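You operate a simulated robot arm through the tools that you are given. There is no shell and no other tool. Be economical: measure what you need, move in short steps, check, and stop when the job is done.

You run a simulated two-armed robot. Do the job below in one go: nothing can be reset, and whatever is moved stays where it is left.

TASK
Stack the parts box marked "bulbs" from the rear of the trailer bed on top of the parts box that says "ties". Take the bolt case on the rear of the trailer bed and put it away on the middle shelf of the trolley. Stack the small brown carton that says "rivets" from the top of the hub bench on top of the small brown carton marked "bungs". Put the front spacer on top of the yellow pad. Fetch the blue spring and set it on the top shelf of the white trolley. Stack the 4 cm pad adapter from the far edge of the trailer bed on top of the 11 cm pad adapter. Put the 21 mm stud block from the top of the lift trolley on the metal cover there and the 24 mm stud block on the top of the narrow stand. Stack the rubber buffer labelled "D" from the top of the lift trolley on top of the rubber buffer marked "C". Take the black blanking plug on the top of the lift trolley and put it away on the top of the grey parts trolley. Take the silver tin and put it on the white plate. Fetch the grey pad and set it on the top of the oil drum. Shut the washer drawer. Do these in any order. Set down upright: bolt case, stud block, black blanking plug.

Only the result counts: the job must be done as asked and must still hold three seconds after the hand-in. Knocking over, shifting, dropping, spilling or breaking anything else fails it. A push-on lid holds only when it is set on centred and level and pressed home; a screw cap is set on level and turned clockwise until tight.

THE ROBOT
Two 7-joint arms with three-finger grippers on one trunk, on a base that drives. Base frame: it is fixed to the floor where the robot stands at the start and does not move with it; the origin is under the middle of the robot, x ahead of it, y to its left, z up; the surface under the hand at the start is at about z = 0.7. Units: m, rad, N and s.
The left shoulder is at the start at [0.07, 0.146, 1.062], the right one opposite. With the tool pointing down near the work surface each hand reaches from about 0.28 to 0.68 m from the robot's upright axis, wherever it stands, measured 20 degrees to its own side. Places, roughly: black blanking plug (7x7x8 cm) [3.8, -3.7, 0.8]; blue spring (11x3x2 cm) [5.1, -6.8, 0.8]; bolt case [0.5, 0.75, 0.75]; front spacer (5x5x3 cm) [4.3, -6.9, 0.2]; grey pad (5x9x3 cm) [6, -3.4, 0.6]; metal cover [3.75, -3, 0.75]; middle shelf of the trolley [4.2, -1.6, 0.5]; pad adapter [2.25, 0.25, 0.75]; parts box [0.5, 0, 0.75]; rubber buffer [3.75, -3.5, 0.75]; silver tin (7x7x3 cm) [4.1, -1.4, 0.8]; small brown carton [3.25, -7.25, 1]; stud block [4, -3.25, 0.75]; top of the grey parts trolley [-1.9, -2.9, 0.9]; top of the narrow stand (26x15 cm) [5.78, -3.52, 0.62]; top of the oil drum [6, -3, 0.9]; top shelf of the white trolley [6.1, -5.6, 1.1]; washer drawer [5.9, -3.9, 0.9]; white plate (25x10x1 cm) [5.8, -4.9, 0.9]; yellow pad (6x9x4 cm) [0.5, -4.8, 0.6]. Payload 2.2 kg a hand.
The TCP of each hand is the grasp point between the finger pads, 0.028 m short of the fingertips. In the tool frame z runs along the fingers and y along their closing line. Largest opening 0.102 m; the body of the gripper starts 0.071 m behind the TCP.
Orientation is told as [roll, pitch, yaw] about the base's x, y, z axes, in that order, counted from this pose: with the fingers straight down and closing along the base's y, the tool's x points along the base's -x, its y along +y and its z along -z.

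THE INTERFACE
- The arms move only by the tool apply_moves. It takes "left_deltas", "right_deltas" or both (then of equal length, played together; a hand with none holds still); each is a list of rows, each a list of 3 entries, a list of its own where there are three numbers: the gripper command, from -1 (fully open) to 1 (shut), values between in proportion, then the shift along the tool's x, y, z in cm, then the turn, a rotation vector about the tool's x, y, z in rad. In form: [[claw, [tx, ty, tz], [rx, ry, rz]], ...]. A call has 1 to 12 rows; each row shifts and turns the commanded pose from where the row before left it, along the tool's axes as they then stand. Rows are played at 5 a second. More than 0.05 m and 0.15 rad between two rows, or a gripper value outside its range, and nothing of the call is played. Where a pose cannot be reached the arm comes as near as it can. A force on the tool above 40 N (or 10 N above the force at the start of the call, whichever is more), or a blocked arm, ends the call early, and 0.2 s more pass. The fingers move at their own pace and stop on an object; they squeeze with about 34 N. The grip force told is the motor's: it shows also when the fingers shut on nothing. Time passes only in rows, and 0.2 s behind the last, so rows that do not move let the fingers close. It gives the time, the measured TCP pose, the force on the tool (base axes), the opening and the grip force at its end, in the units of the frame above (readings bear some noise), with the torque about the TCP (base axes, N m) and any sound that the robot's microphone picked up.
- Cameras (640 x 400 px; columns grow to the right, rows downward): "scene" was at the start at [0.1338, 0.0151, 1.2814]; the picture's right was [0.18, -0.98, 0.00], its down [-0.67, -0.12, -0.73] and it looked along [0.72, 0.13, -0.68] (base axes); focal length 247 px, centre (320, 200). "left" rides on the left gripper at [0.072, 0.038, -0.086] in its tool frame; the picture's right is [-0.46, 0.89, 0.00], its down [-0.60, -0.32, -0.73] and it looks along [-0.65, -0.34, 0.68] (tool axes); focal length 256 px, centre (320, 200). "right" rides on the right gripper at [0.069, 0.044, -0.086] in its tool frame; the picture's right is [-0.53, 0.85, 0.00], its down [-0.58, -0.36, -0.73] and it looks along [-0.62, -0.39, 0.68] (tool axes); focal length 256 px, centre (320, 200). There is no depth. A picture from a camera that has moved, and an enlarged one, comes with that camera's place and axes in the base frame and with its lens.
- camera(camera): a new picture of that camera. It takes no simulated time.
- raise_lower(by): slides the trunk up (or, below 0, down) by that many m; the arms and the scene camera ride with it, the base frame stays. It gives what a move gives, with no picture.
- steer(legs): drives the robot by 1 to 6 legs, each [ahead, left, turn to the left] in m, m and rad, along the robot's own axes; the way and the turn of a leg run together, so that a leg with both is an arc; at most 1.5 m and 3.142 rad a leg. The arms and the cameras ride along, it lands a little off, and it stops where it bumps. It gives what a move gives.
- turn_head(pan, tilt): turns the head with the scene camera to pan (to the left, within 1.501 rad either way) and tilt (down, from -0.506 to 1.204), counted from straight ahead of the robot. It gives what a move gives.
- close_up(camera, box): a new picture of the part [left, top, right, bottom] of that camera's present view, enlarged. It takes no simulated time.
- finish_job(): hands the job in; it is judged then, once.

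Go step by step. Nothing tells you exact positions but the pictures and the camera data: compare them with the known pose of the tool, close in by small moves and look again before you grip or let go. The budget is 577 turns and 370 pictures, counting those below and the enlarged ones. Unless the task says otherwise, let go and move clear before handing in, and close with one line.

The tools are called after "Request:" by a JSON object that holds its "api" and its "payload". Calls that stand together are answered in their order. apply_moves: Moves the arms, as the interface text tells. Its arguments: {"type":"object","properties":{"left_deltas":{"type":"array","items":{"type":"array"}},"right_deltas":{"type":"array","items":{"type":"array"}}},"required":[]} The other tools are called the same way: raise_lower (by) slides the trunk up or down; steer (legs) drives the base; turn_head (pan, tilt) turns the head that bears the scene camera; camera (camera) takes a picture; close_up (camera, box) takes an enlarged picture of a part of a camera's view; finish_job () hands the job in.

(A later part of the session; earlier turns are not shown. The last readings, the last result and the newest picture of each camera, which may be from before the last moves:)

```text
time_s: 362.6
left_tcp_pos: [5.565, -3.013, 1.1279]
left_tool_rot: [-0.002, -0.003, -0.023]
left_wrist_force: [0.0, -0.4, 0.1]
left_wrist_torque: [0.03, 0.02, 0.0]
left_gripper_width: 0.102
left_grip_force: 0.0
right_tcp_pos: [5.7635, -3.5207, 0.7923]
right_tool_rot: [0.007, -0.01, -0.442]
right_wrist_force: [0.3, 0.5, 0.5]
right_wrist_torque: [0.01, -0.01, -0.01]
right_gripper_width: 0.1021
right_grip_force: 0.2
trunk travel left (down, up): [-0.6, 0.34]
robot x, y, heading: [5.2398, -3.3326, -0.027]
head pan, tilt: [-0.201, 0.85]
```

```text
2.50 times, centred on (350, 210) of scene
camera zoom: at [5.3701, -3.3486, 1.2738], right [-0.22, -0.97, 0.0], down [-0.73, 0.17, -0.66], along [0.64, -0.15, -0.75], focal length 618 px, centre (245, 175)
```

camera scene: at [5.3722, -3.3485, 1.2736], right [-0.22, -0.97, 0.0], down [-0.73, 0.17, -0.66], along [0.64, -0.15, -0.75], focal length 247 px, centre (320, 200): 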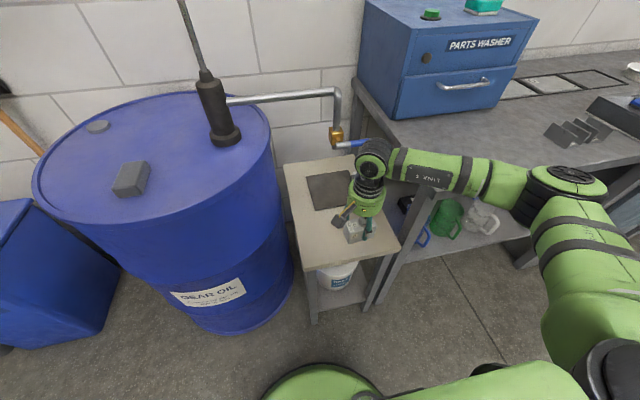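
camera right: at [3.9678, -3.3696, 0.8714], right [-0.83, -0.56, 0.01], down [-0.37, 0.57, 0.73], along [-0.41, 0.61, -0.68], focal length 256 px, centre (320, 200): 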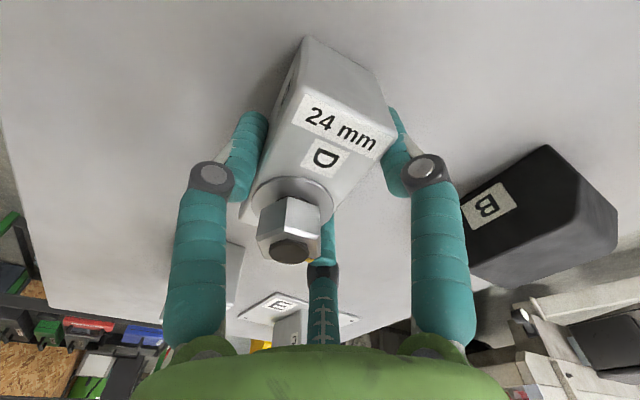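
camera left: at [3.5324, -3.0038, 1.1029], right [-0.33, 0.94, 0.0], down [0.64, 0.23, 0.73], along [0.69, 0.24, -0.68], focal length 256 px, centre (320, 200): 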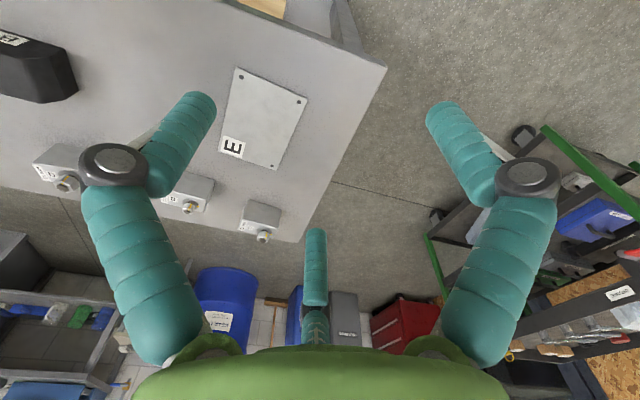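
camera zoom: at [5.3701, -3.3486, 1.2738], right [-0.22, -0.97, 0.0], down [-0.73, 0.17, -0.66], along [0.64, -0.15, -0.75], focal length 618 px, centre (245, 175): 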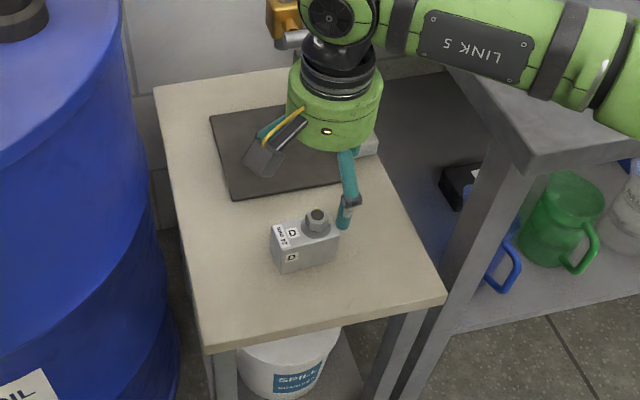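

The 24 mm block stands on the narrow stand. Next the blue spring: back off, raise, turn to face −y and drive toward the rear benches.

Request:
{"api": "raise_lower", "payload": {"by": 0.22}}

Request:
{"api": "steer", "payload": {"legs": [[-0.35, 0, 0.02], [0, 0, -1.565], [1.4, 0, 0], [0.5, 0, 0]]}}

Request:
{"api": "turn_head", "payload": {"pan": 0.0, "tilt": 0.5}}

Request:
{"api": "camera", "payload": {"camera": "scene"}}

```text
time_s: 364.9
left_tcp_pos: [5.5669, -3.011, 1.3476]
left_tool_rot: [-0.002, -0.001, -0.025]
left_wrist_force: [0.0, -0.3, -0.4]
left_wrist_torque: [-0.01, -0.03, 0.0]
left_gripper_width: 0.1017
left_grip_force: 0.0
right_tcp_pos: [5.764, -3.5208, 1.0107]
right_tool_rot: [0.008, -0.009, -0.441]
right_wrist_force: [-0.6, -0.3, -0.7]
right_wrist_torque: [0.02, 0.0, -0.02]
right_gripper_width: 0.1018
right_grip_force: 0.0
trunk travel left (down, up): [-0.82, 0.12]
robot x, y, heading: [5.2442, -3.329, -0.026]
head pan, tilt: [-0.201, 0.85]
```

```text
time_s: 380.1
left_tcp_pos: [5.2334, -5.5303, 1.3483]
left_tool_rot: [-0.001, -0.003, -1.566]
left_wrist_force: [-0.1, -0.1, 0.5]
left_wrist_torque: [0.01, 0.0, 0.0]
left_gripper_width: 0.1018
left_grip_force: 0.0
right_tcp_pos: [4.7327, -5.7435, 1.0118]
right_tool_rot: [0.006, -0.013, -1.985]
right_wrist_force: [-0.2, -0.2, 0.0]
right_wrist_torque: [-0.01, 0.02, -0.05]
right_gripper_width: 0.1018
right_grip_force: 0.0
trunk travel left (down, up): [-0.82, 0.12]
robot x, y, heading: [4.9105, -5.2192, -1.572]
head pan, tilt: [-0.201, 0.85]
```

```text
time_s: 380.9
left_tcp_pos: [5.2341, -5.5319, 1.3471]
left_tool_rot: [-0.002, -0.002, -1.565]
left_wrist_force: [-0.6, 0.3, 0.6]
left_wrist_torque: [-0.01, -0.02, 0.0]
left_gripper_width: 0.1021
left_grip_force: 0.0
right_tcp_pos: [4.7311, -5.7446, 1.0105]
right_tool_rot: [0.006, -0.008, -1.985]
right_wrist_force: [0.1, 0.3, 0.6]
right_wrist_torque: [0.03, 0.0, -0.01]
right_gripper_width: 0.102
right_grip_force: 0.1
trunk travel left (down, up): [-0.82, 0.12]
robot x, y, heading: [4.9064, -5.218, -1.566]
head pan, tilt: [0.0, 0.499]
```

```text
210 pictures are left
camera scene: at [4.9102, -5.3593, 1.5235], right [-1.0, 0.0, 0.0], down [0.0, 0.48, -0.88], along [0.0, -0.88, -0.48], focal length 247 px, centre (320, 200)
```

scene: 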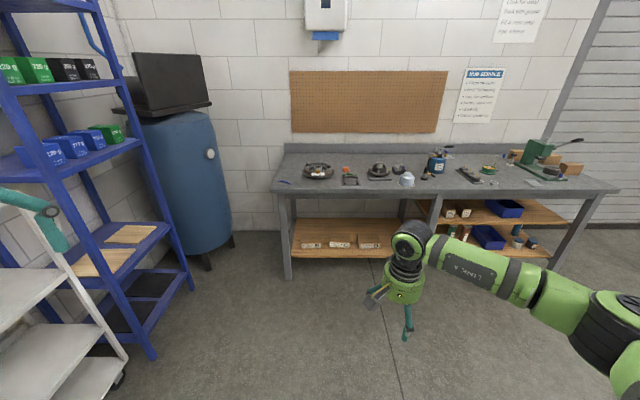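

Request:
{"api": "close_up", "payload": {"camera": "scene", "box": [265, 130, 445, 260]}}

Request:
{"api": "close_up", "payload": {"camera": "scene", "box": [400, 120, 620, 270]}}

```text
3.08 times, centred on (355, 195) of scene
camera zoom: at [4.9102, -5.3593, 1.5235], right [-1.0, 0.0, 0.0], down [0.0, 0.48, -0.88], along [0.0, -0.88, -0.48], focal length 761 px, centre (212, 215)
```

zoom: 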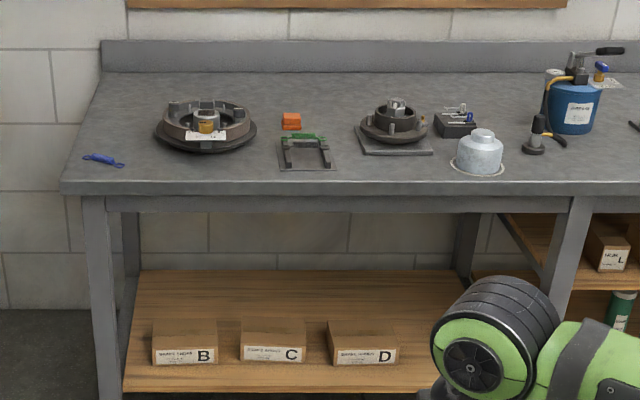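

```text
2.67 times, centred on (510, 195) of scene
camera zoom: at [4.9102, -5.3593, 1.5235], right [-1.0, 0.0, 0.0], down [0.0, 0.48, -0.88], along [0.0, -0.88, -0.48], focal length 659 px, centre (-187, 213)
```

zoom: 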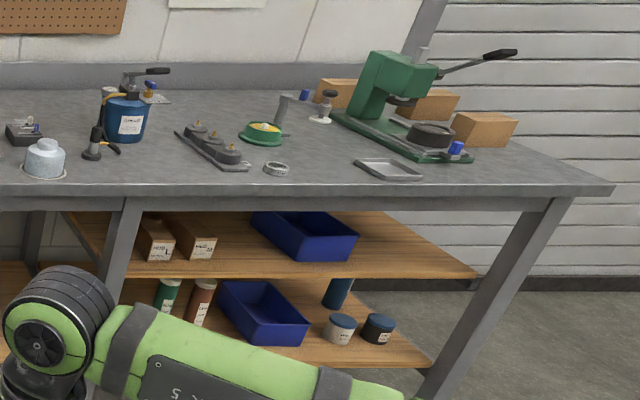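

The blue spring is at the bench's left front, near [5.145, −6.86]. Drive up to it.

Request:
{"api": "steer", "payload": {"legs": [[1.05, 0.42, -0.005]]}}

Request:
{"api": "turn_head", "payload": {"pan": -0.15, "tilt": 0.85}}

Request:
{"api": "camera", "payload": {"camera": "scene"}}

Request:
{"api": "camera", "payload": {"camera": "right"}}

```text
time_s: 386.7
left_tcp_pos: [5.6562, -6.5787, 1.3485]
left_tool_rot: [-0.001, -0.005, -1.565]
left_wrist_force: [1.2, -0.3, 0.1]
left_wrist_torque: [0.02, -0.01, -0.03]
left_gripper_width: 0.1022
left_grip_force: 0.0
right_tcp_pos: [5.1529, -6.7921, 1.0104]
right_tool_rot: [0.005, -0.008, -1.983]
right_wrist_force: [0.5, 0.8, 0.2]
right_wrist_torque: [0.01, -0.01, -0.02]
right_gripper_width: 0.102
right_grip_force: 0.1
trunk travel left (down, up): [-0.82, 0.12]
robot x, y, heading: [5.33, -6.268, -1.568]
head pan, tilt: [0.0, 0.499]
```

```text
time_s: 387.5
left_tcp_pos: [5.6563, -6.5799, 1.3462]
left_tool_rot: [-0.001, -0.002, -1.563]
left_wrist_force: [-0.2, 0.0, 0.2]
left_wrist_torque: [0.02, -0.01, -0.05]
left_gripper_width: 0.1021
left_grip_force: 0.1
right_tcp_pos: [5.1525, -6.7936, 1.0104]
right_tool_rot: [0.007, -0.009, -1.981]
right_wrist_force: [-0.2, 0.1, 0.1]
right_wrist_torque: [-0.03, 0.04, 0.01]
right_gripper_width: 0.1018
right_grip_force: 0.1
trunk travel left (down, up): [-0.82, 0.12]
robot x, y, heading: [5.3292, -6.2675, -1.567]
head pan, tilt: [-0.15, 0.85]
```

```text
207 pictures are left
camera scene: at [5.3197, -6.3939, 1.4937], right [-0.99, 0.14, 0.0], down [0.11, 0.74, -0.66], along [-0.1, -0.65, -0.75], focal length 247 px, centre (320, 200)
```

scene: 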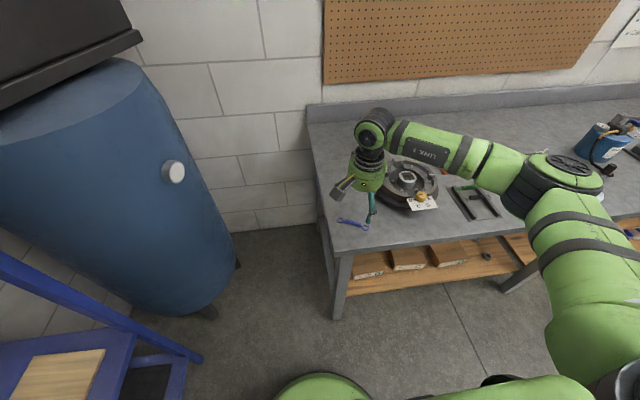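

```text
206 pictures are left
camera right: at [5.2213, -6.7479, 1.0964], right [0.56, -0.83, 0.01], down [-0.57, -0.37, 0.73], along [-0.6, -0.42, -0.68], focal length 256 px, centre (320, 200)
```

right: 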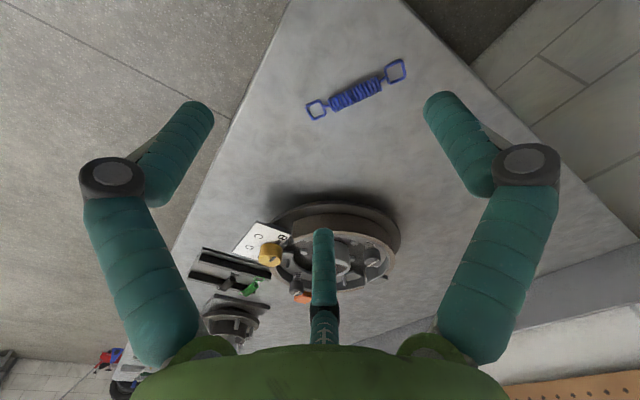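

The spring is at about [5.146, −6.846], lying at −28°. Turn the hand to close across it and move above.

Request:
{"api": "apply_moves", "payload": {"right_deltas": [[-1, [0, 0, 0], [0, 0, -0.14]], [-1, [0, 0, 0], [0, 0, -0.14]], [-1, [0, 0, 0], [0, 0, -0.14]], [-1, [0, 0, 0], [0, 0, -0.069]], [-1, [-4.7, -0.7, 0], [0, 0, 0]], [-1, [0, 0, 4], [0, 0, 0]], [-1, [0, 0, 3], [0, 0, 0]]]}}

Request:
{"api": "camera", "payload": {"camera": "right"}}

```text
time_s: 389.1
left_tcp_pos: [5.654, -6.5794, 1.3476]
left_tool_rot: [0.0, -0.003, -1.565]
left_wrist_force: [-0.9, 0.7, 0.6]
left_wrist_torque: [-0.03, 0.01, 0.0]
left_gripper_width: 0.1022
left_grip_force: 0.1
right_tcp_pos: [5.1491, -6.8404, 0.9413]
right_tool_rot: [0.001, -0.013, -1.493]
right_wrist_force: [-0.5, 0.0, 0.7]
right_wrist_torque: [0.03, -0.02, 0.03]
right_gripper_width: 0.102
right_grip_force: 0.1
trunk travel left (down, up): [-0.82, 0.12]
robot x, y, heading: [5.3282, -6.264, -1.565]
head pan, tilt: [-0.15, 0.85]
```

```text
205 pictures are left
camera right: at [5.1876, -6.7691, 1.0265], right [0.88, -0.47, 0.01], down [-0.32, -0.59, 0.74], along [-0.34, -0.65, -0.68], focal length 256 px, centre (320, 200)
```

right: 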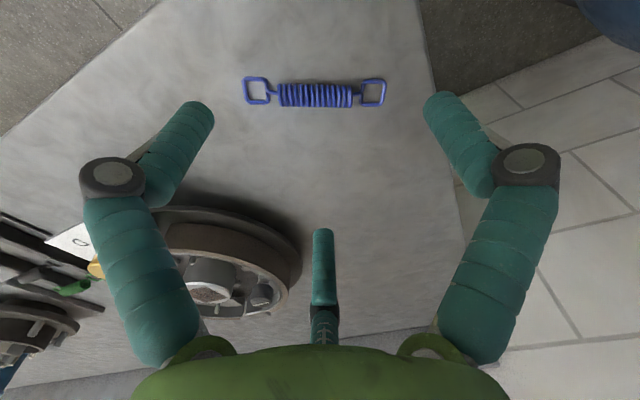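

Request:
{"api": "apply_moves", "payload": {"right_deltas": [[-1, [0.4, 0.1, 3], [0, 0, 0]], [-0.6, [0, 0, 3], [0, 0, 0]], [-0.6, [0, 0, 1.3], [0, 0, 0]], [0.3, [0, 0, 0], [0, 0, 0]], [1, [0, 0, 0], [0, 0, 0]], [1, [0, 0, 0], [0, 0, 0]]]}}

Request:
{"api": "camera", "payload": {"camera": "right"}}

```text
time_s: 390.5
left_tcp_pos: [5.6549, -6.5776, 1.3472]
left_tool_rot: [-0.001, -0.003, -1.562]
left_wrist_force: [0.0, -0.6, 0.8]
left_wrist_torque: [0.02, 0.02, 0.03]
left_gripper_width: 0.1021
left_grip_force: 0.1
right_tcp_pos: [5.1512, -6.8378, 0.8686]
right_tool_rot: [0.001, -0.011, -1.494]
right_wrist_force: [0.0, 0.1, -0.4]
right_wrist_torque: [0.0, 0.01, 0.0]
right_gripper_width: 0.0223
right_grip_force: 33.5
trunk travel left (down, up): [-0.82, 0.12]
robot x, y, heading: [5.3309, -6.269, -1.57]
head pan, tilt: [-0.15, 0.85]
```

```text
204 pictures are left
camera right: at [5.1892, -6.7665, 0.9533], right [0.88, -0.47, 0.01], down [-0.32, -0.6, 0.74], along [-0.34, -0.65, -0.68], focal length 256 px, centre (320, 200)
```

right: 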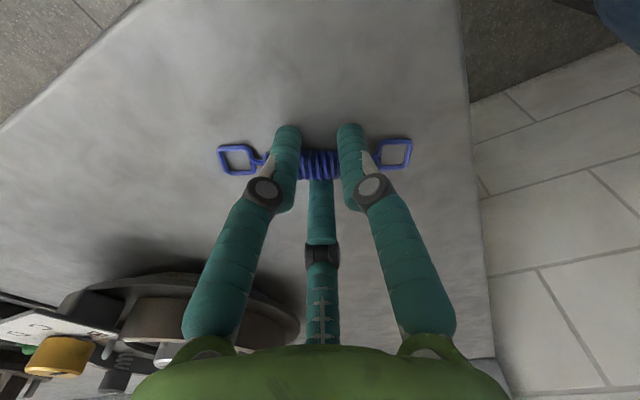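

Gripped the spring. Lift, back off, turn toward the white trolley, and look.

Request:
{"api": "apply_moves", "payload": {"right_deltas": [[1, [0, 0, -4.5], [0, 0, 0]], [1, [0, 0, -4.5], [0, 0, 0]], [1, [0, 0, -4.5], [0, 0, 0]], [1, [3, 0, -3], [0, 0, 0]], [1, [3, 0, -3], [0, 0, 0]]]}}

Request:
{"api": "raise_lower", "payload": {"by": 0.1}}

Request:
{"api": "steer", "payload": {"legs": [[-0.8, -0.2, 0], [0, 0, 1.57], [0.2, 0, 0]]}}

Request:
{"api": "turn_head", "payload": {"pan": -0.1, "tilt": 0.6}}

Request:
{"api": "camera", "payload": {"camera": "scene"}}

```text
time_s: 391.7
left_tcp_pos: [5.6549, -6.5784, 1.3484]
left_tool_rot: [-0.002, -0.005, -1.564]
left_wrist_force: [-0.2, 0.9, 0.0]
left_wrist_torque: [-0.04, -0.03, -0.01]
left_gripper_width: 0.1017
left_grip_force: 0.0
right_tcp_pos: [5.145, -6.774, 1.0643]
right_tool_rot: [0.003, -0.013, -1.495]
right_wrist_force: [-0.5, 0.2, -0.7]
right_wrist_torque: [-0.02, -0.02, 0.01]
right_gripper_width: 0.0221
right_grip_force: 34.0
trunk travel left (down, up): [-0.82, 0.12]
robot x, y, heading: [5.3265, -6.2635, -1.566]
head pan, tilt: [-0.15, 0.85]
```

```text
time_s: 393.1
left_tcp_pos: [5.6555, -6.5804, 1.4485]
left_tool_rot: [-0.003, -0.003, -1.565]
left_wrist_force: [-0.1, -0.3, -0.5]
left_wrist_torque: [-0.03, -0.01, -0.01]
left_gripper_width: 0.1019
left_grip_force: 0.0
right_tcp_pos: [5.1451, -6.7772, 1.164]
right_tool_rot: [0.003, -0.009, -1.494]
right_wrist_force: [0.6, -0.1, 0.2]
right_wrist_torque: [-0.01, -0.03, 0.02]
right_gripper_width: 0.0223
right_grip_force: 34.0
trunk travel left (down, up): [-0.92, 0.02]
robot x, y, heading: [5.33, -6.2658, -1.56]
head pan, tilt: [-0.15, 0.85]
```

```text
time_s: 402.5
left_tcp_pos: [5.6259, -5.1369, 1.4492]
left_tool_rot: [-0.003, -0.007, 0.021]
left_wrist_force: [-1.4, -0.4, -0.5]
left_wrist_torque: [0.03, -0.05, -0.02]
left_gripper_width: 0.1017
left_grip_force: 0.1
right_tcp_pos: [5.8324, -5.6448, 1.1659]
right_tool_rot: [0.001, -0.016, 0.092]
right_wrist_force: [-0.8, -0.7, 0.0]
right_wrist_torque: [-0.04, -0.03, 0.01]
right_gripper_width: 0.0222
right_grip_force: 34.1
trunk travel left (down, up): [-0.92, 0.02]
robot x, y, heading: [5.3279, -5.4687, 0.019]
head pan, tilt: [-0.15, 0.85]
```

```text
time_s: 403.2
left_tcp_pos: [5.6317, -5.1372, 1.4475]
left_tool_rot: [-0.002, -0.003, 0.021]
left_wrist_force: [-0.6, 0.4, 0.5]
left_wrist_torque: [0.04, 0.0, 0.0]
left_gripper_width: 0.1023
left_grip_force: 0.0
right_tcp_pos: [5.8362, -5.6443, 1.1636]
right_tool_rot: [0.001, -0.011, 0.093]
right_wrist_force: [0.4, 0.9, -0.6]
right_wrist_torque: [0.04, -0.01, -0.01]
right_gripper_width: 0.0221
right_grip_force: 33.8
trunk travel left (down, up): [-0.92, 0.02]
robot x, y, heading: [5.323, -5.4669, 0.019]
head pan, tilt: [-0.099, 0.6]
```

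```text
203 pictures are left
camera scene: at [5.4639, -5.475, 1.6145], right [-0.08, -1.0, 0.0], down [-0.56, 0.04, -0.82], along [0.82, -0.07, -0.57], focal length 247 px, centre (320, 200)
```

scene: 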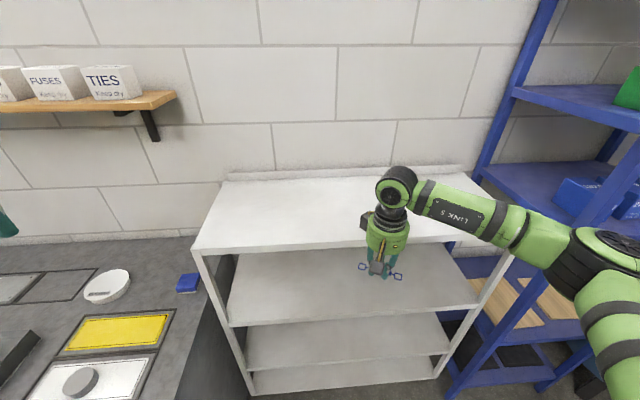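

The shelf's front edge is at x≈5.98. I raise the hand 5 cm and drive ahead so it comes over the top shelf.

Request:
{"api": "apply_moves", "payload": {"right_deltas": [[1, [0, 0, -3], [0, 0, 0]], [1, [0, 0, -3], [0, 0, 0]]]}}

Request:
{"api": "steer", "payload": {"legs": [[0.27, -0.05, -0.019]]}}

Request:
{"api": "camera", "payload": {"camera": "scene"}}

Request:
{"api": "camera", "payload": {"camera": "right"}}

```text
time_s: 403.8
left_tcp_pos: [5.6312, -5.1355, 1.4475]
left_tool_rot: [-0.002, -0.002, 0.018]
left_wrist_force: [-0.1, 0.5, 0.5]
left_wrist_torque: [0.01, -0.03, 0.02]
left_gripper_width: 0.1019
left_grip_force: 0.1
right_tcp_pos: [5.834, -5.6442, 1.224]
right_tool_rot: [0.003, -0.013, 0.093]
right_wrist_force: [-1.2, 1.1, -0.1]
right_wrist_torque: [-0.02, -0.04, -0.02]
right_gripper_width: 0.022
right_grip_force: 34.3
trunk travel left (down, up): [-0.92, 0.02]
robot x, y, heading: [5.3262, -5.4673, 0.018]
head pan, tilt: [-0.099, 0.6]
```

```text
time_s: 405.8
left_tcp_pos: [5.9058, -5.1897, 1.4489]
left_tool_rot: [-0.002, -0.005, 0.003]
left_wrist_force: [-0.5, -0.6, 0.1]
left_wrist_torque: [0.01, -0.03, 0.0]
left_gripper_width: 0.102
left_grip_force: 0.1
right_tcp_pos: [6.1004, -5.7011, 1.2242]
right_tool_rot: [0.003, -0.014, 0.073]
right_wrist_force: [-0.2, 0.8, -0.6]
right_wrist_torque: [0.0, -0.04, 0.02]
right_gripper_width: 0.0224
right_grip_force: 34.4
trunk travel left (down, up): [-0.92, 0.02]
robot x, y, heading: [5.5966, -5.5152, 0.001]
head pan, tilt: [-0.099, 0.6]
```

```text
202 pictures are left
camera scene: at [5.7317, -5.5237, 1.615], right [-0.1, -1.0, 0.0], down [-0.56, 0.06, -0.83], along [0.82, -0.08, -0.56], focal length 247 px, centre (320, 200)
```

scene: 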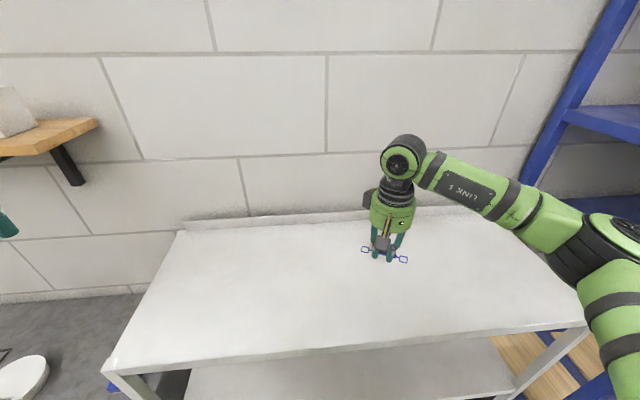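

```text
201 pictures are left
camera right: at [6.0276, -5.664, 1.3101], right [0.47, 0.88, 0.01], down [0.59, -0.32, 0.74], along [0.65, -0.34, -0.67], focal length 256 px, centre (320, 200)
```

right: 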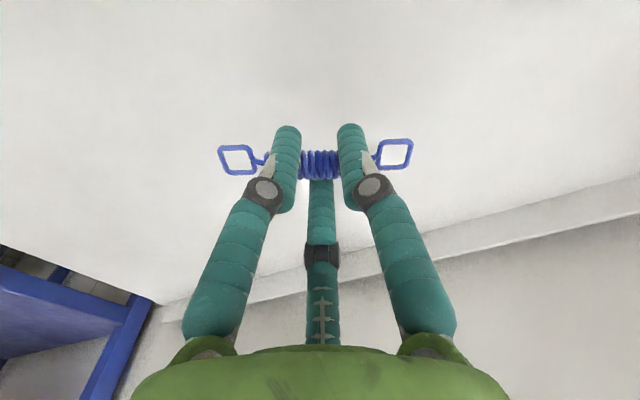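

Request:
{"api": "apply_moves", "payload": {"right_deltas": [[1, [0, 0, 1], [0, 0, 0]], [1, [0, 0, 1], [0, 0, 0]], [1, [0, 0, 0.5], [0, 0, 0]], [1, [0, 0, 0.5], [0, 0, 0]], [1, [0, 0, 0], [0, 0, 0]]]}}

Request:
{"api": "close_up", "payload": {"camera": "scene", "box": [310, 190, 470, 310]}}

```text
time_s: 407.0
left_tcp_pos: [5.9091, -5.1903, 1.4488]
left_tool_rot: [-0.002, -0.003, 0.001]
left_wrist_force: [-0.2, 0.0, 0.1]
left_wrist_torque: [0.0, -0.05, -0.03]
left_gripper_width: 0.102
left_grip_force: 0.1
right_tcp_pos: [6.1034, -5.7018, 1.1944]
right_tool_rot: [0.002, -0.015, 0.073]
right_wrist_force: [0.6, -0.8, -0.7]
right_wrist_torque: [-0.03, 0.0, -0.01]
right_gripper_width: 0.0222
right_grip_force: 34.0
trunk travel left (down, up): [-0.92, 0.02]
robot x, y, heading: [5.5929, -5.5153, 0.002]
head pan, tilt: [-0.099, 0.6]
```

```text
3.33 times, centred on (390, 250) of scene
camera zoom: at [5.735, -5.5245, 1.6146], right [-0.1, -1.0, 0.0], down [-0.56, 0.06, -0.83], along [0.82, -0.08, -0.56], focal length 824 px, centre (87, 33)
```

zoom: 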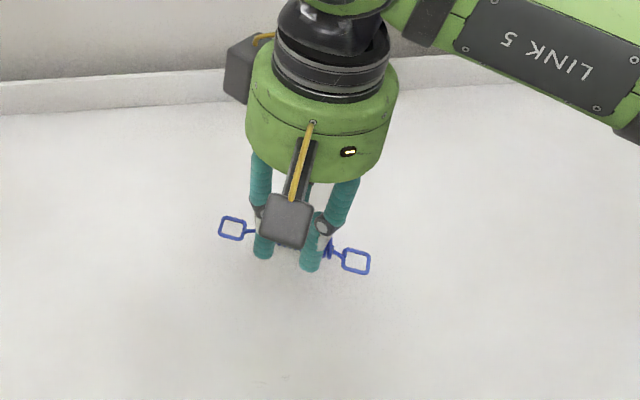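

Request:
{"api": "apply_moves", "payload": {"right_deltas": [[1, [0, 0, 0.7], [0, 0, 0]], [1, [0, 0, 0.5], [0, 0, 0]], [1, [0, 0, 0.5], [0, 0, 0]], [1, [0, 0, 0.5], [0, 0, 0]], [1, [0, 0, 0], [0, 0, 0]]]}}

```text
time_s: 408.2
left_tcp_pos: [5.9103, -5.1907, 1.4481]
left_tool_rot: [-0.002, -0.004, 0.003]
left_wrist_force: [0.5, 0.0, -0.4]
left_wrist_torque: [0.02, 0.0, 0.0]
left_gripper_width: 0.1021
left_grip_force: 0.0
right_tcp_pos: [6.1048, -5.7017, 1.1715]
right_tool_rot: [0.004, -0.011, 0.071]
right_wrist_force: [0.0, 1.0, -0.1]
right_wrist_torque: [-0.05, 0.01, 0.02]
right_gripper_width: 0.0221
right_grip_force: 33.4
trunk travel left (down, up): [-0.92, 0.02]
robot x, y, heading: [5.5937, -5.5166, -0.001]
head pan, tilt: [-0.099, 0.6]
```

Request:
{"api": "apply_moves", "payload": {"right_deltas": [[1, [0, 0, 0.5], [0, 0, 0]], [1, [0, 0, 0.5], [0, 0, 0]], [1, [0, 0, 0.5], [0, 0, 0]], [1, [0, 0, 0.4], [0, 0, 0]], [1, [0, 0, 0], [0, 0, 0]]]}}

Request:
{"api": "close_up", "payload": {"camera": "scene", "box": [310, 190, 470, 310]}}

```text
time_s: 408.9
left_tcp_pos: [5.9066, -5.19, 1.4479]
left_tool_rot: [-0.001, -0.006, 0.0]
left_wrist_force: [0.2, 0.0, 0.8]
left_wrist_torque: [-0.01, 0.04, 0.03]
left_gripper_width: 0.1022
left_grip_force: 0.1
right_tcp_pos: [6.1067, -5.7012, 1.167]
right_tool_rot: [0.004, -0.032, 0.072]
right_wrist_force: [-4.5, -0.7, 13.4]
right_wrist_torque: [-0.6, 0.49, -0.21]
right_gripper_width: 0.0219
right_grip_force: 33.8
trunk travel left (down, up): [-0.92, 0.02]
robot x, y, heading: [5.5934, -5.5168, -0.005]
head pan, tilt: [-0.099, 0.6]
stopped in row 3 (right hand): the force on the tool passed its limit at 46 N (the readings are from after the stop); the commanded pose is now the measured one
```

```text
3.33 times, centred on (390, 250) of scene
camera zoom: at [5.7324, -5.524, 1.6148], right [-0.1, -0.99, 0.0], down [-0.56, 0.06, -0.83], along [0.82, -0.08, -0.56], focal length 824 px, centre (87, 33)
```

zoom: 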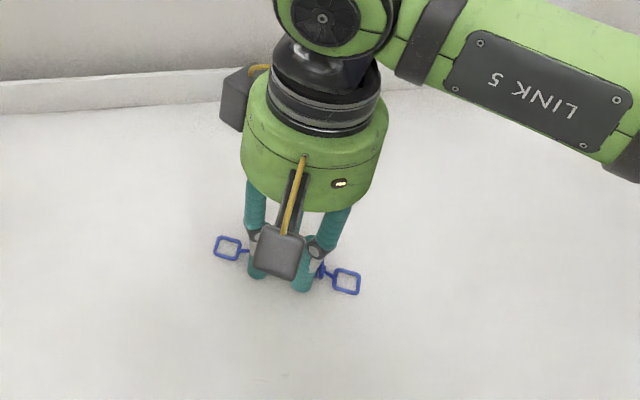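

Request:
{"api": "apply_moves", "payload": {"right_deltas": [[1, [0, 0, -0.25], [0, 0.02, 0]], [0.7, [0, 0, 0], [0, 0, 0]], [0.2, [0, 0, 0], [0, 0, 0]], [0.2, [0, 0, 0], [0, 0, 0]], [0, [0, 0, -3], [0, 0, 0]], [-1, [0, 0, -4], [0, 0, 0]], [-1, [0, 0, -2], [0, 0, 0]]]}}

Request:
{"api": "close_up", "payload": {"camera": "scene", "box": [310, 190, 470, 310]}}

```text
time_s: 410.6
left_tcp_pos: [5.9098, -5.1908, 1.4482]
left_tool_rot: [0.0, -0.003, -0.001]
left_wrist_force: [-0.8, -1.1, 0.7]
left_wrist_torque: [0.02, 0.0, 0.01]
left_gripper_width: 0.102
left_grip_force: 0.1
right_tcp_pos: [6.1075, -5.7027, 1.258]
right_tool_rot: [0.002, -0.006, 0.073]
right_wrist_force: [0.0, -0.1, 0.4]
right_wrist_torque: [0.0, -0.01, 0.04]
right_gripper_width: 0.102
right_grip_force: 0.0
trunk travel left (down, up): [-0.92, 0.02]
robot x, y, heading: [5.5947, -5.5181, -0.001]
head pan, tilt: [-0.099, 0.6]
```

```text
3.33 times, centred on (390, 250) of scene
camera zoom: at [5.7354, -5.5244, 1.6146], right [-0.1, -1.0, 0.0], down [-0.56, 0.06, -0.83], along [0.82, -0.08, -0.56], focal length 824 px, centre (87, 33)
```

zoom: 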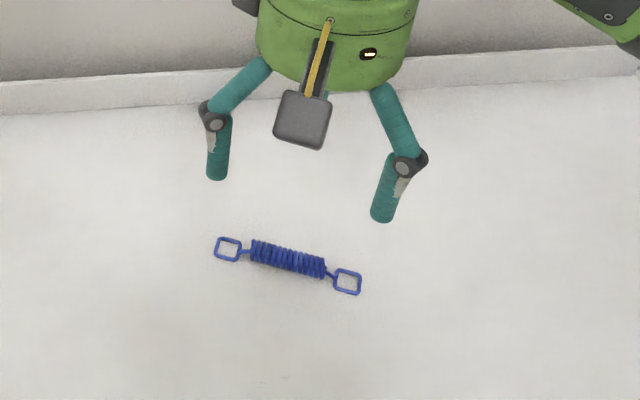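

The spring is on the white trolley's top shelf. Now the cartons at the far end of the hub bench.

Request:
{"api": "steer", "payload": {"legs": [[-0.9, 0, 0], [0, 0, -1.571], [0.3, -1.2, 0], [0.35, -0.1, 0]]}}

Request:
{"api": "raise_lower", "payload": {"by": -0.14}}

Request:
{"api": "turn_head", "payload": {"pan": -0.1, "tilt": 0.65}}

Request:
{"api": "camera", "payload": {"camera": "scene"}}

```text
time_s: 426.8
left_tcp_pos: [3.7267, -6.4694, 1.4493]
left_tool_rot: [-0.002, -0.006, -1.575]
left_wrist_force: [-0.5, 0.2, 0.3]
left_wrist_torque: [-0.01, -0.02, 0.0]
left_gripper_width: 0.1019
left_grip_force: 0.0
right_tcp_pos: [3.2145, -6.6661, 1.2577]
right_tool_rot: [0.002, -0.009, -1.503]
right_wrist_force: [-0.2, 0.9, 0.2]
right_wrist_torque: [-0.05, 0.03, -0.01]
right_gripper_width: 0.1021
right_grip_force: 0.2
trunk travel left (down, up): [-0.92, 0.02]
robot x, y, heading: [3.3989, -6.1555, -1.576]
head pan, tilt: [-0.099, 0.6]
```

```text
time_s: 428.5
left_tcp_pos: [3.7263, -6.4731, 1.3091]
left_tool_rot: [-0.001, -0.003, -1.574]
left_wrist_force: [-0.8, -0.2, 0.0]
left_wrist_torque: [0.01, 0.01, -0.01]
left_gripper_width: 0.1019
left_grip_force: 0.1
right_tcp_pos: [3.2131, -6.6687, 1.1184]
right_tool_rot: [0.004, -0.008, -1.503]
right_wrist_force: [0.5, -0.2, -0.4]
right_wrist_torque: [0.01, -0.04, 0.01]
right_gripper_width: 0.1018
right_grip_force: 0.1
trunk travel left (down, up): [-0.78, 0.16]
robot x, y, heading: [3.4016, -6.159, -1.571]
head pan, tilt: [-0.099, 0.6]
```

```text
time_s: 429.1
left_tcp_pos: [3.7268, -6.4724, 1.3077]
left_tool_rot: [-0.002, -0.003, -1.575]
left_wrist_force: [0.7, -0.1, -0.9]
left_wrist_torque: [0.02, -0.01, 0.0]
left_gripper_width: 0.102
left_grip_force: 0.0
right_tcp_pos: [3.2154, -6.6679, 1.1166]
right_tool_rot: [0.003, -0.007, -1.503]
right_wrist_force: [-0.3, -0.2, 0.1]
right_wrist_torque: [0.0, -0.02, 0.03]
right_gripper_width: 0.1021
right_grip_force: 0.0
trunk travel left (down, up): [-0.78, 0.16]
robot x, y, heading: [3.4038, -6.1558, -1.572]
head pan, tilt: [-0.099, 0.649]
```

```text
197 pictures are left
camera scene: at [3.3949, -6.293, 1.4703], right [-0.99, 0.1, 0.0], down [0.06, 0.6, -0.8], along [-0.08, -0.79, -0.6], focal length 247 px, centre (320, 200)
```

scene: 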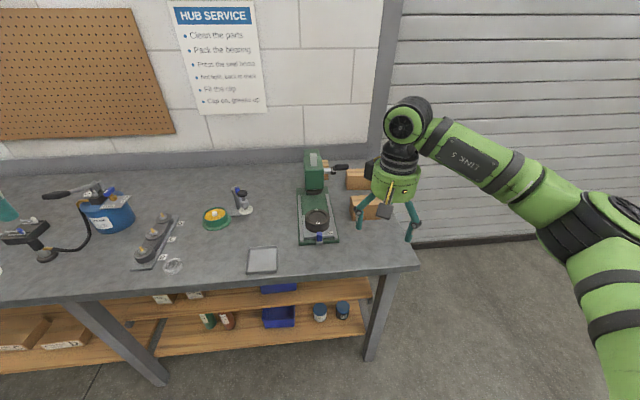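

Request:
{"api": "apply_moves", "payload": {"right_deltas": [[-1, [3, -3, 0], [0, 0, 0]], [-1, [3, -3, 0], [0, 0, 0]], [-1, [2, -3, 0], [0, 0, 0]]]}}

Request:
{"api": "close_up", "payload": {"camera": "scene", "box": [270, 130, 440, 270]}}

```text
time_s: 429.9
left_tcp_pos: [3.7262, -6.4716, 1.3086]
left_tool_rot: [0.001, -0.003, -1.575]
left_wrist_force: [0.0, 0.9, -0.2]
left_wrist_torque: [0.01, -0.02, 0.02]
left_gripper_width: 0.1018
left_grip_force: 0.0
right_tcp_pos: [3.1174, -6.5945, 1.117]
right_tool_rot: [0.005, -0.007, -1.5]
right_wrist_force: [0.8, 0.3, 0.6]
right_wrist_torque: [0.0, -0.06, 0.0]
right_gripper_width: 0.1023
right_grip_force: 0.1
trunk travel left (down, up): [-0.78, 0.16]
robot x, y, heading: [3.4046, -6.1579, -1.574]
head pan, tilt: [-0.099, 0.649]
```

```text
2.86 times, centred on (355, 200) of scene
camera zoom: at [3.3941, -6.2923, 1.4704], right [-0.99, 0.1, 0.0], down [0.06, 0.6, -0.8], along [-0.08, -0.79, -0.6], focal length 706 px, centre (220, 200)
```

zoom: 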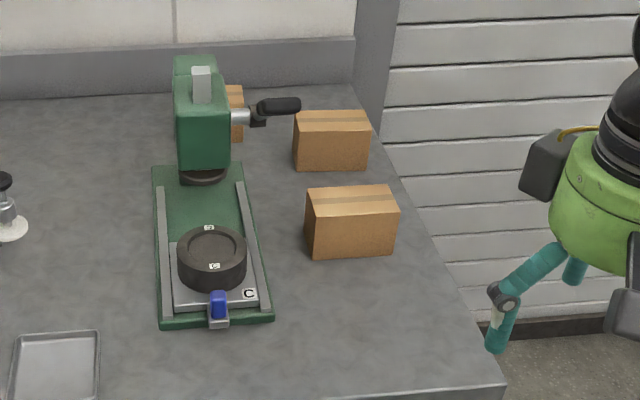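

The cartons show no labels from here. I check the floor to the right before driving round the bench end.

Request:
{"api": "turn_head", "payload": {"pan": -0.9, "tilt": 0.5}}

Request:
{"api": "camera", "payload": {"camera": "scene"}}

```text
time_s: 431.0
left_tcp_pos: [3.7268, -6.4729, 1.307]
left_tool_rot: [-0.002, -0.004, -1.575]
left_wrist_force: [-0.1, -0.2, -0.6]
left_wrist_torque: [0.03, 0.02, 0.02]
left_gripper_width: 0.1018
left_grip_force: 0.1
right_tcp_pos: [3.1185, -6.5943, 1.1167]
right_tool_rot: [0.005, -0.007, -1.503]
right_wrist_force: [0.3, 0.1, 0.1]
right_wrist_torque: [0.01, 0.03, -0.01]
right_gripper_width: 0.1019
right_grip_force: 0.0
trunk travel left (down, up): [-0.78, 0.16]
robot x, y, heading: [3.4016, -6.1559, -1.578]
head pan, tilt: [-0.901, 0.499]
```

```text
195 pictures are left
camera scene: at [3.3323, -6.263, 1.4837], right [-0.62, 0.79, 0.0], down [0.38, 0.3, -0.88], along [-0.69, -0.54, -0.48], focal length 247 px, centre (320, 200)
```

scene: 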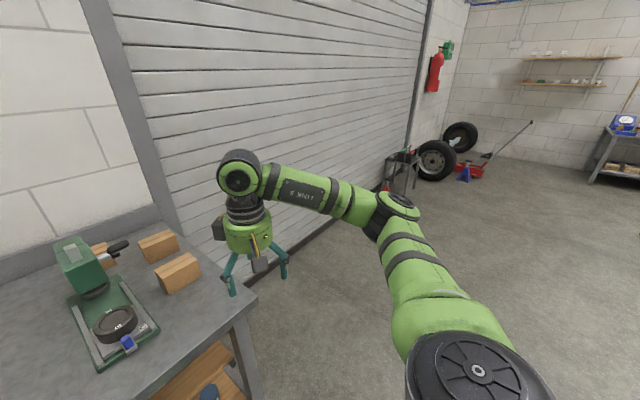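

Request:
{"api": "steer", "payload": {"legs": [[0, -0.9, 0], [0.6, 0, 0], [0, 0, 1.571]]}}

Request:
{"api": "turn_head", "payload": {"pan": -0.1, "tilt": 0.65}}

Request:
{"api": "camera", "payload": {"camera": "scene"}}

Request:
{"api": "close_up", "payload": {"camera": "scene", "box": [260, 130, 440, 260]}}

```text
time_s: 442.7
left_tcp_pos: [2.8059, -6.4301, 1.3089]
left_tool_rot: [-0.002, -0.004, 0.01]
left_wrist_force: [0.7, 0.3, -0.1]
left_wrist_torque: [0.06, 0.02, -0.02]
left_gripper_width: 0.102
left_grip_force: 0.1
right_tcp_pos: [2.937, -7.0349, 1.1164]
right_tool_rot: [0.002, -0.007, 0.081]
right_wrist_force: [-0.3, 0.4, 0.1]
right_wrist_torque: [0.04, 0.0, 0.0]
right_gripper_width: 0.1023
right_grip_force: 0.1
trunk travel left (down, up): [-0.78, 0.16]
robot x, y, heading: [2.4939, -6.7608, 0.016]
head pan, tilt: [-0.901, 0.499]
```

```text
time_s: 443.8
left_tcp_pos: [2.8057, -6.4301, 1.309]
left_tool_rot: [-0.002, -0.003, 0.011]
left_wrist_force: [-0.2, -0.1, 0.2]
left_wrist_torque: [0.0, 0.04, -0.01]
left_gripper_width: 0.1019
left_grip_force: 0.0
right_tcp_pos: [2.9375, -7.035, 1.1167]
right_tool_rot: [0.003, -0.006, 0.083]
right_wrist_force: [-0.2, 0.0, 0.1]
right_wrist_torque: [0.01, -0.02, -0.01]
right_gripper_width: 0.102
right_grip_force: 0.0
trunk travel left (down, up): [-0.78, 0.16]
robot x, y, heading: [2.4943, -6.7603, 0.015]
head pan, tilt: [-0.099, 0.649]
```

```text
194 pictures are left
camera scene: at [2.6341, -6.7654, 1.4703], right [-0.09, -1.0, 0.0], down [-0.6, 0.05, -0.8], along [0.79, -0.07, -0.6], focal length 247 px, centre (320, 200)
```

scene: 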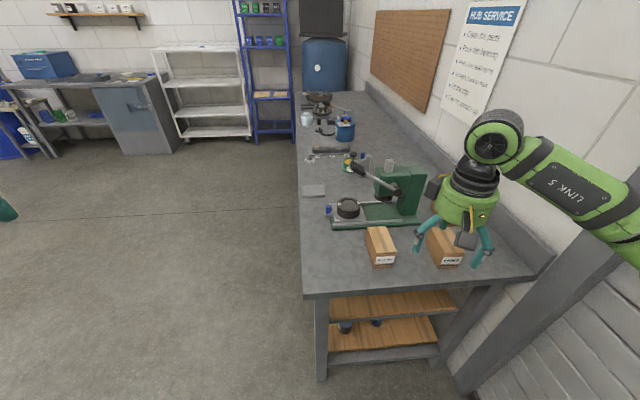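

```text
3.08 times, centred on (350, 195) of scene
camera zoom: at [2.6341, -6.7654, 1.4703], right [-0.09, -1.0, 0.0], down [-0.6, 0.05, -0.8], along [0.79, -0.07, -0.6], focal length 761 px, centre (228, 215)
```

zoom: 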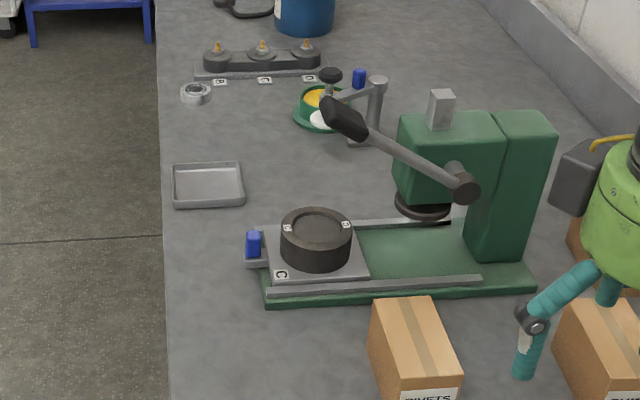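

Request:
{"api": "close_up", "payload": {"camera": "scene", "box": [350, 210, 480, 285]}}

```text
4.92 times, centred on (415, 248) of scene
camera zoom: at [2.6341, -6.7654, 1.4703], right [-0.09, -1.0, 0.0], down [-0.6, 0.05, -0.8], along [0.79, -0.07, -0.6], focal length 1217 px, centre (-148, -34)
```

zoom: 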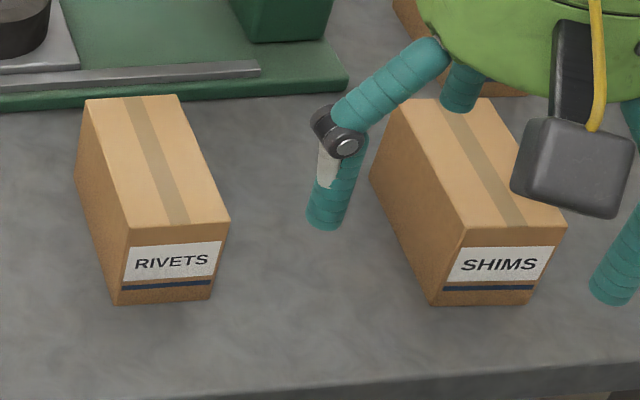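

Front-left is RIVETS, the next is SHIMS, so BUNGS should be the rear one. I move the hand aside to see it.

Request:
{"api": "apply_moves", "payload": {"right_deltas": [[-1, [1, 4.5, -1], [0, 0, 0]], [-1, [1, 4.5, -1], [0, 0, 0]], [-1, [1, 4.5, 0], [0, 0, 0]], [-1, [0, 4.5, 0], [0, 0, 0]]]}}

Request:
{"api": "close_up", "payload": {"camera": "scene", "box": [350, 160, 510, 280]}}

```text
time_s: 444.8
left_tcp_pos: [2.8077, -6.426, 1.3075]
left_tool_rot: [-0.004, -0.005, 0.011]
left_wrist_force: [-0.7, -0.8, 0.0]
left_wrist_torque: [-0.09, 0.02, 0.0]
left_gripper_width: 0.1018
left_grip_force: 0.0
right_tcp_pos: [2.8941, -6.8559, 1.137]
right_tool_rot: [0.0, -0.005, 0.077]
right_wrist_force: [1.3, 0.9, 0.2]
right_wrist_torque: [-0.05, 0.01, 0.01]
right_gripper_width: 0.1019
right_grip_force: 0.0
trunk travel left (down, up): [-0.78, 0.16]
robot x, y, heading: [2.4959, -6.7541, 0.01]
head pan, tilt: [-0.099, 0.649]
```

```text
3.33 times, centred on (430, 220) of scene
camera zoom: at [2.635, -6.7619, 1.4702], right [-0.09, -1.0, 0.0], down [-0.6, 0.05, -0.8], along [0.79, -0.07, -0.6], focal length 824 px, centre (-47, 133)
```

zoom: 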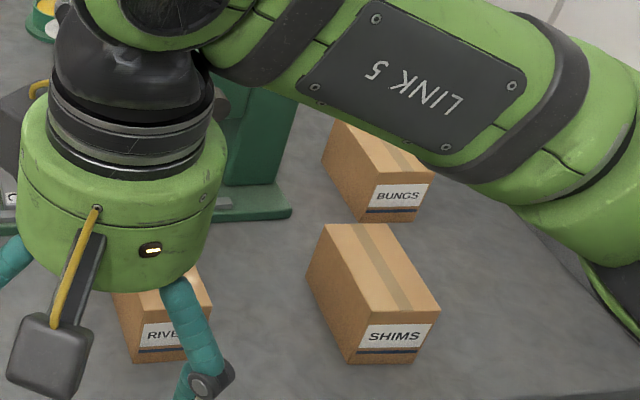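

BUNGS is the rear one at about [3.319, −7.315]; RIVETS at about [3.161, −7.011]. A press lever hangs near [3.27, −6.93, 1.10], so I keep to x ≤ 3.15. Close in and line up the right hand.

Request:
{"api": "steer", "payload": {"legs": [[0.12, 0, -0.012]]}}

Request:
{"api": "apply_moves", "payload": {"right_deltas": [[-1, [0, -4.3, 0], [0, 0, 0.09]], [-1, [0, -4.3, 2], [0, 0, 0]], [-1, [0, -4.2, 2], [0, 0, 0]], [-1, [0, -3.8, 3], [0, 0, 0]], [-1, [0, 0, 4.5], [0, 0, 0]], [-1, [0, 0, 4.5], [0, 0, 0]], [-1, [-4.3, 0, 0], [0, 0, 0]], [-1, [-4, 0, 0], [0, 0, 0]]]}}

Request:
{"api": "camera", "payload": {"camera": "right"}}

Request:
{"api": "camera", "payload": {"camera": "scene"}}

```text
time_s: 446.0
left_tcp_pos: [2.9275, -6.432, 1.3087]
left_tool_rot: [-0.002, -0.005, -0.003]
left_wrist_force: [0.7, 0.0, -0.5]
left_wrist_torque: [0.0, -0.01, 0.01]
left_gripper_width: 0.102
left_grip_force: 0.0
right_tcp_pos: [3.0083, -6.863, 1.1376]
right_tool_rot: [0.002, -0.009, 0.07]
right_wrist_force: [-1.2, -0.9, 0.8]
right_wrist_torque: [0.0, -0.05, 0.0]
right_gripper_width: 0.102
right_grip_force: 0.1
trunk travel left (down, up): [-0.78, 0.16]
robot x, y, heading: [2.6165, -6.7568, -0.002]
head pan, tilt: [-0.099, 0.649]
```

```text
time_s: 447.8
left_tcp_pos: [2.9309, -6.433, 1.3068]
left_tool_rot: [0.0, -0.001, -0.004]
left_wrist_force: [0.0, -0.4, -0.6]
left_wrist_torque: [0.03, 0.04, -0.01]
left_gripper_width: 0.1019
left_grip_force: 0.1
right_tcp_pos: [3.0975, -7.0287, 0.9748]
right_tool_rot: [0.004, -0.004, -0.019]
right_wrist_force: [0.7, 0.3, -0.7]
right_wrist_torque: [0.0, 0.0, 0.01]
right_gripper_width: 0.1019
right_grip_force: 0.1
trunk travel left (down, up): [-0.78, 0.16]
robot x, y, heading: [2.6131, -6.7588, 0.001]
head pan, tilt: [-0.099, 0.649]
```

```text
190 pictures are left
camera right: at [3.029, -6.9859, 1.0605], right [0.55, 0.83, 0.0], down [0.57, -0.38, 0.73], along [0.61, -0.4, -0.68], focal length 256 px, centre (320, 200)
```

right: 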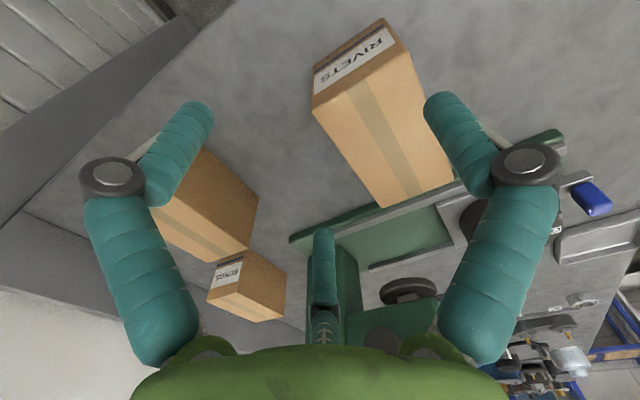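

```text
189 pictures are left
camera scene: at [2.7554, -6.7654, 1.4701], right [-0.1, -0.99, 0.0], down [-0.6, 0.06, -0.8], along [0.79, -0.08, -0.61], focal length 247 px, centre (320, 200)
```

scene: 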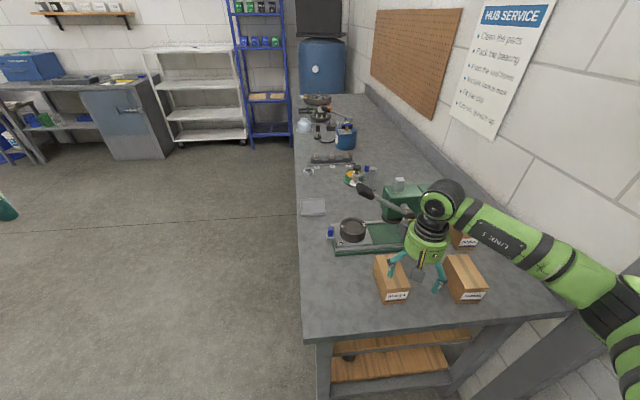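

Request:
{"api": "apply_moves", "payload": {"right_deltas": [[-1, [-4, 0.5, 0], [0, 0, 0]], [-1, [-1.25, 0.45, 2], [0, 0, 0]], [-1, [0, 0, 2], [0, 0, 0]], [-1, [0, 0, 0], [0, 0, 0]]]}}

Request:
{"api": "camera", "payload": {"camera": "right"}}

Request:
{"api": "close_up", "payload": {"camera": "scene", "box": [330, 160, 510, 310]}}

```text
time_s: 448.8
left_tcp_pos: [2.9295, -6.4334, 1.3076]
left_tool_rot: [0.0, -0.002, -0.002]
left_wrist_force: [-0.3, 0.0, 0.3]
left_wrist_torque: [-0.04, 0.02, 0.03]
left_gripper_width: 0.1023
left_grip_force: 0.0
right_tcp_pos: [3.1489, -7.0218, 0.9357]
right_tool_rot: [0.003, -0.008, -0.022]
right_wrist_force: [0.5, 0.1, 0.6]
right_wrist_torque: [-0.01, 0.0, -0.01]
right_gripper_width: 0.102
right_grip_force: 0.0
trunk travel left (down, up): [-0.78, 0.16]
robot x, y, heading: [2.6141, -6.7609, -0.004]
head pan, tilt: [-0.099, 0.649]
```

```text
188 pictures are left
camera right: at [3.0808, -6.9775, 1.0211], right [0.55, 0.83, 0.01], down [0.56, -0.38, 0.73], along [0.61, -0.4, -0.68], focal length 256 px, centre (320, 200)
```

right: 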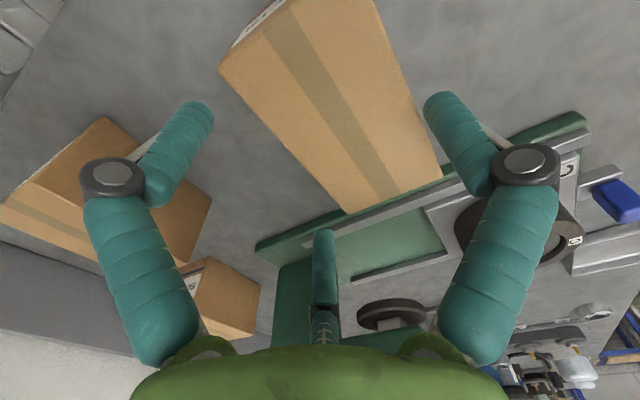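

```text
2.67 times, centred on (420, 235) of scene
camera zoom: at [2.7536, -6.766, 1.4703], right [-0.1, -0.99, 0.0], down [-0.6, 0.06, -0.8], along [0.79, -0.08, -0.6], focal length 659 px, centre (53, 107)
```

zoom: 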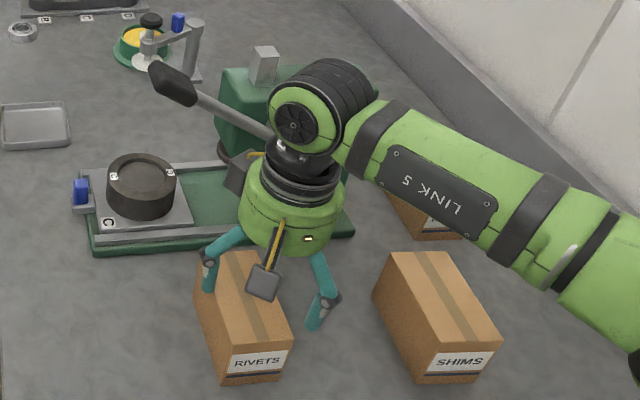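

Request:
{"api": "apply_moves", "payload": {"right_deltas": [[-1, [0, 0, 2], [0, 0, 0]], [-1, [0, 0, 2], [0, 0, 0]], [-1, [0, 0, 1.8], [0, 0, 0]], [0, [0, 0, 0], [0, 0, 0]], [1, [0, 0, 0], [0, 0, 0]], [1, [0, 0, 0], [0, 0, 0]]]}}

Request:
{"api": "camera", "payload": {"camera": "right"}}

```text
time_s: 450.2
left_tcp_pos: [2.9294, -6.4324, 1.308]
left_tool_rot: [-0.002, -0.006, -0.001]
left_wrist_force: [0.1, -0.5, -0.2]
left_wrist_torque: [-0.03, -0.01, -0.01]
left_gripper_width: 0.102
left_grip_force: 0.0
right_tcp_pos: [3.1502, -7.0191, 0.878]
right_tool_rot: [0.005, -0.01, -0.021]
right_wrist_force: [1.9, 4.6, 9.3]
right_wrist_torque: [0.56, 0.27, -0.21]
right_gripper_width: 0.0865
right_grip_force: 33.8
trunk travel left (down, up): [-0.78, 0.16]
robot x, y, heading: [2.6107, -6.758, -0.0]
head pan, tilt: [-0.099, 0.649]
```

```text
186 pictures are left
camera right: at [3.0811, -6.9756, 0.9648], right [0.55, 0.83, 0.01], down [0.56, -0.38, 0.73], along [0.62, -0.4, -0.68], focal length 256 px, centre (320, 200)
```

right: 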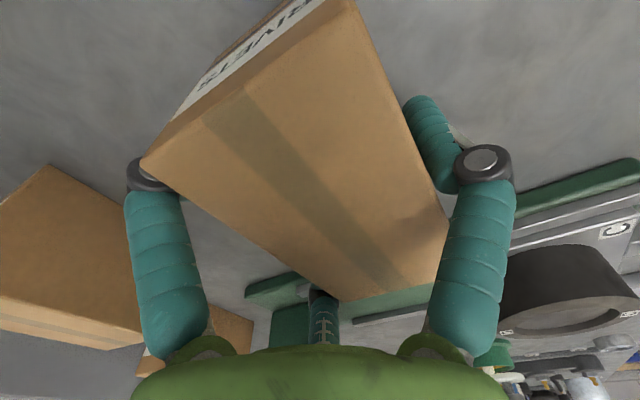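

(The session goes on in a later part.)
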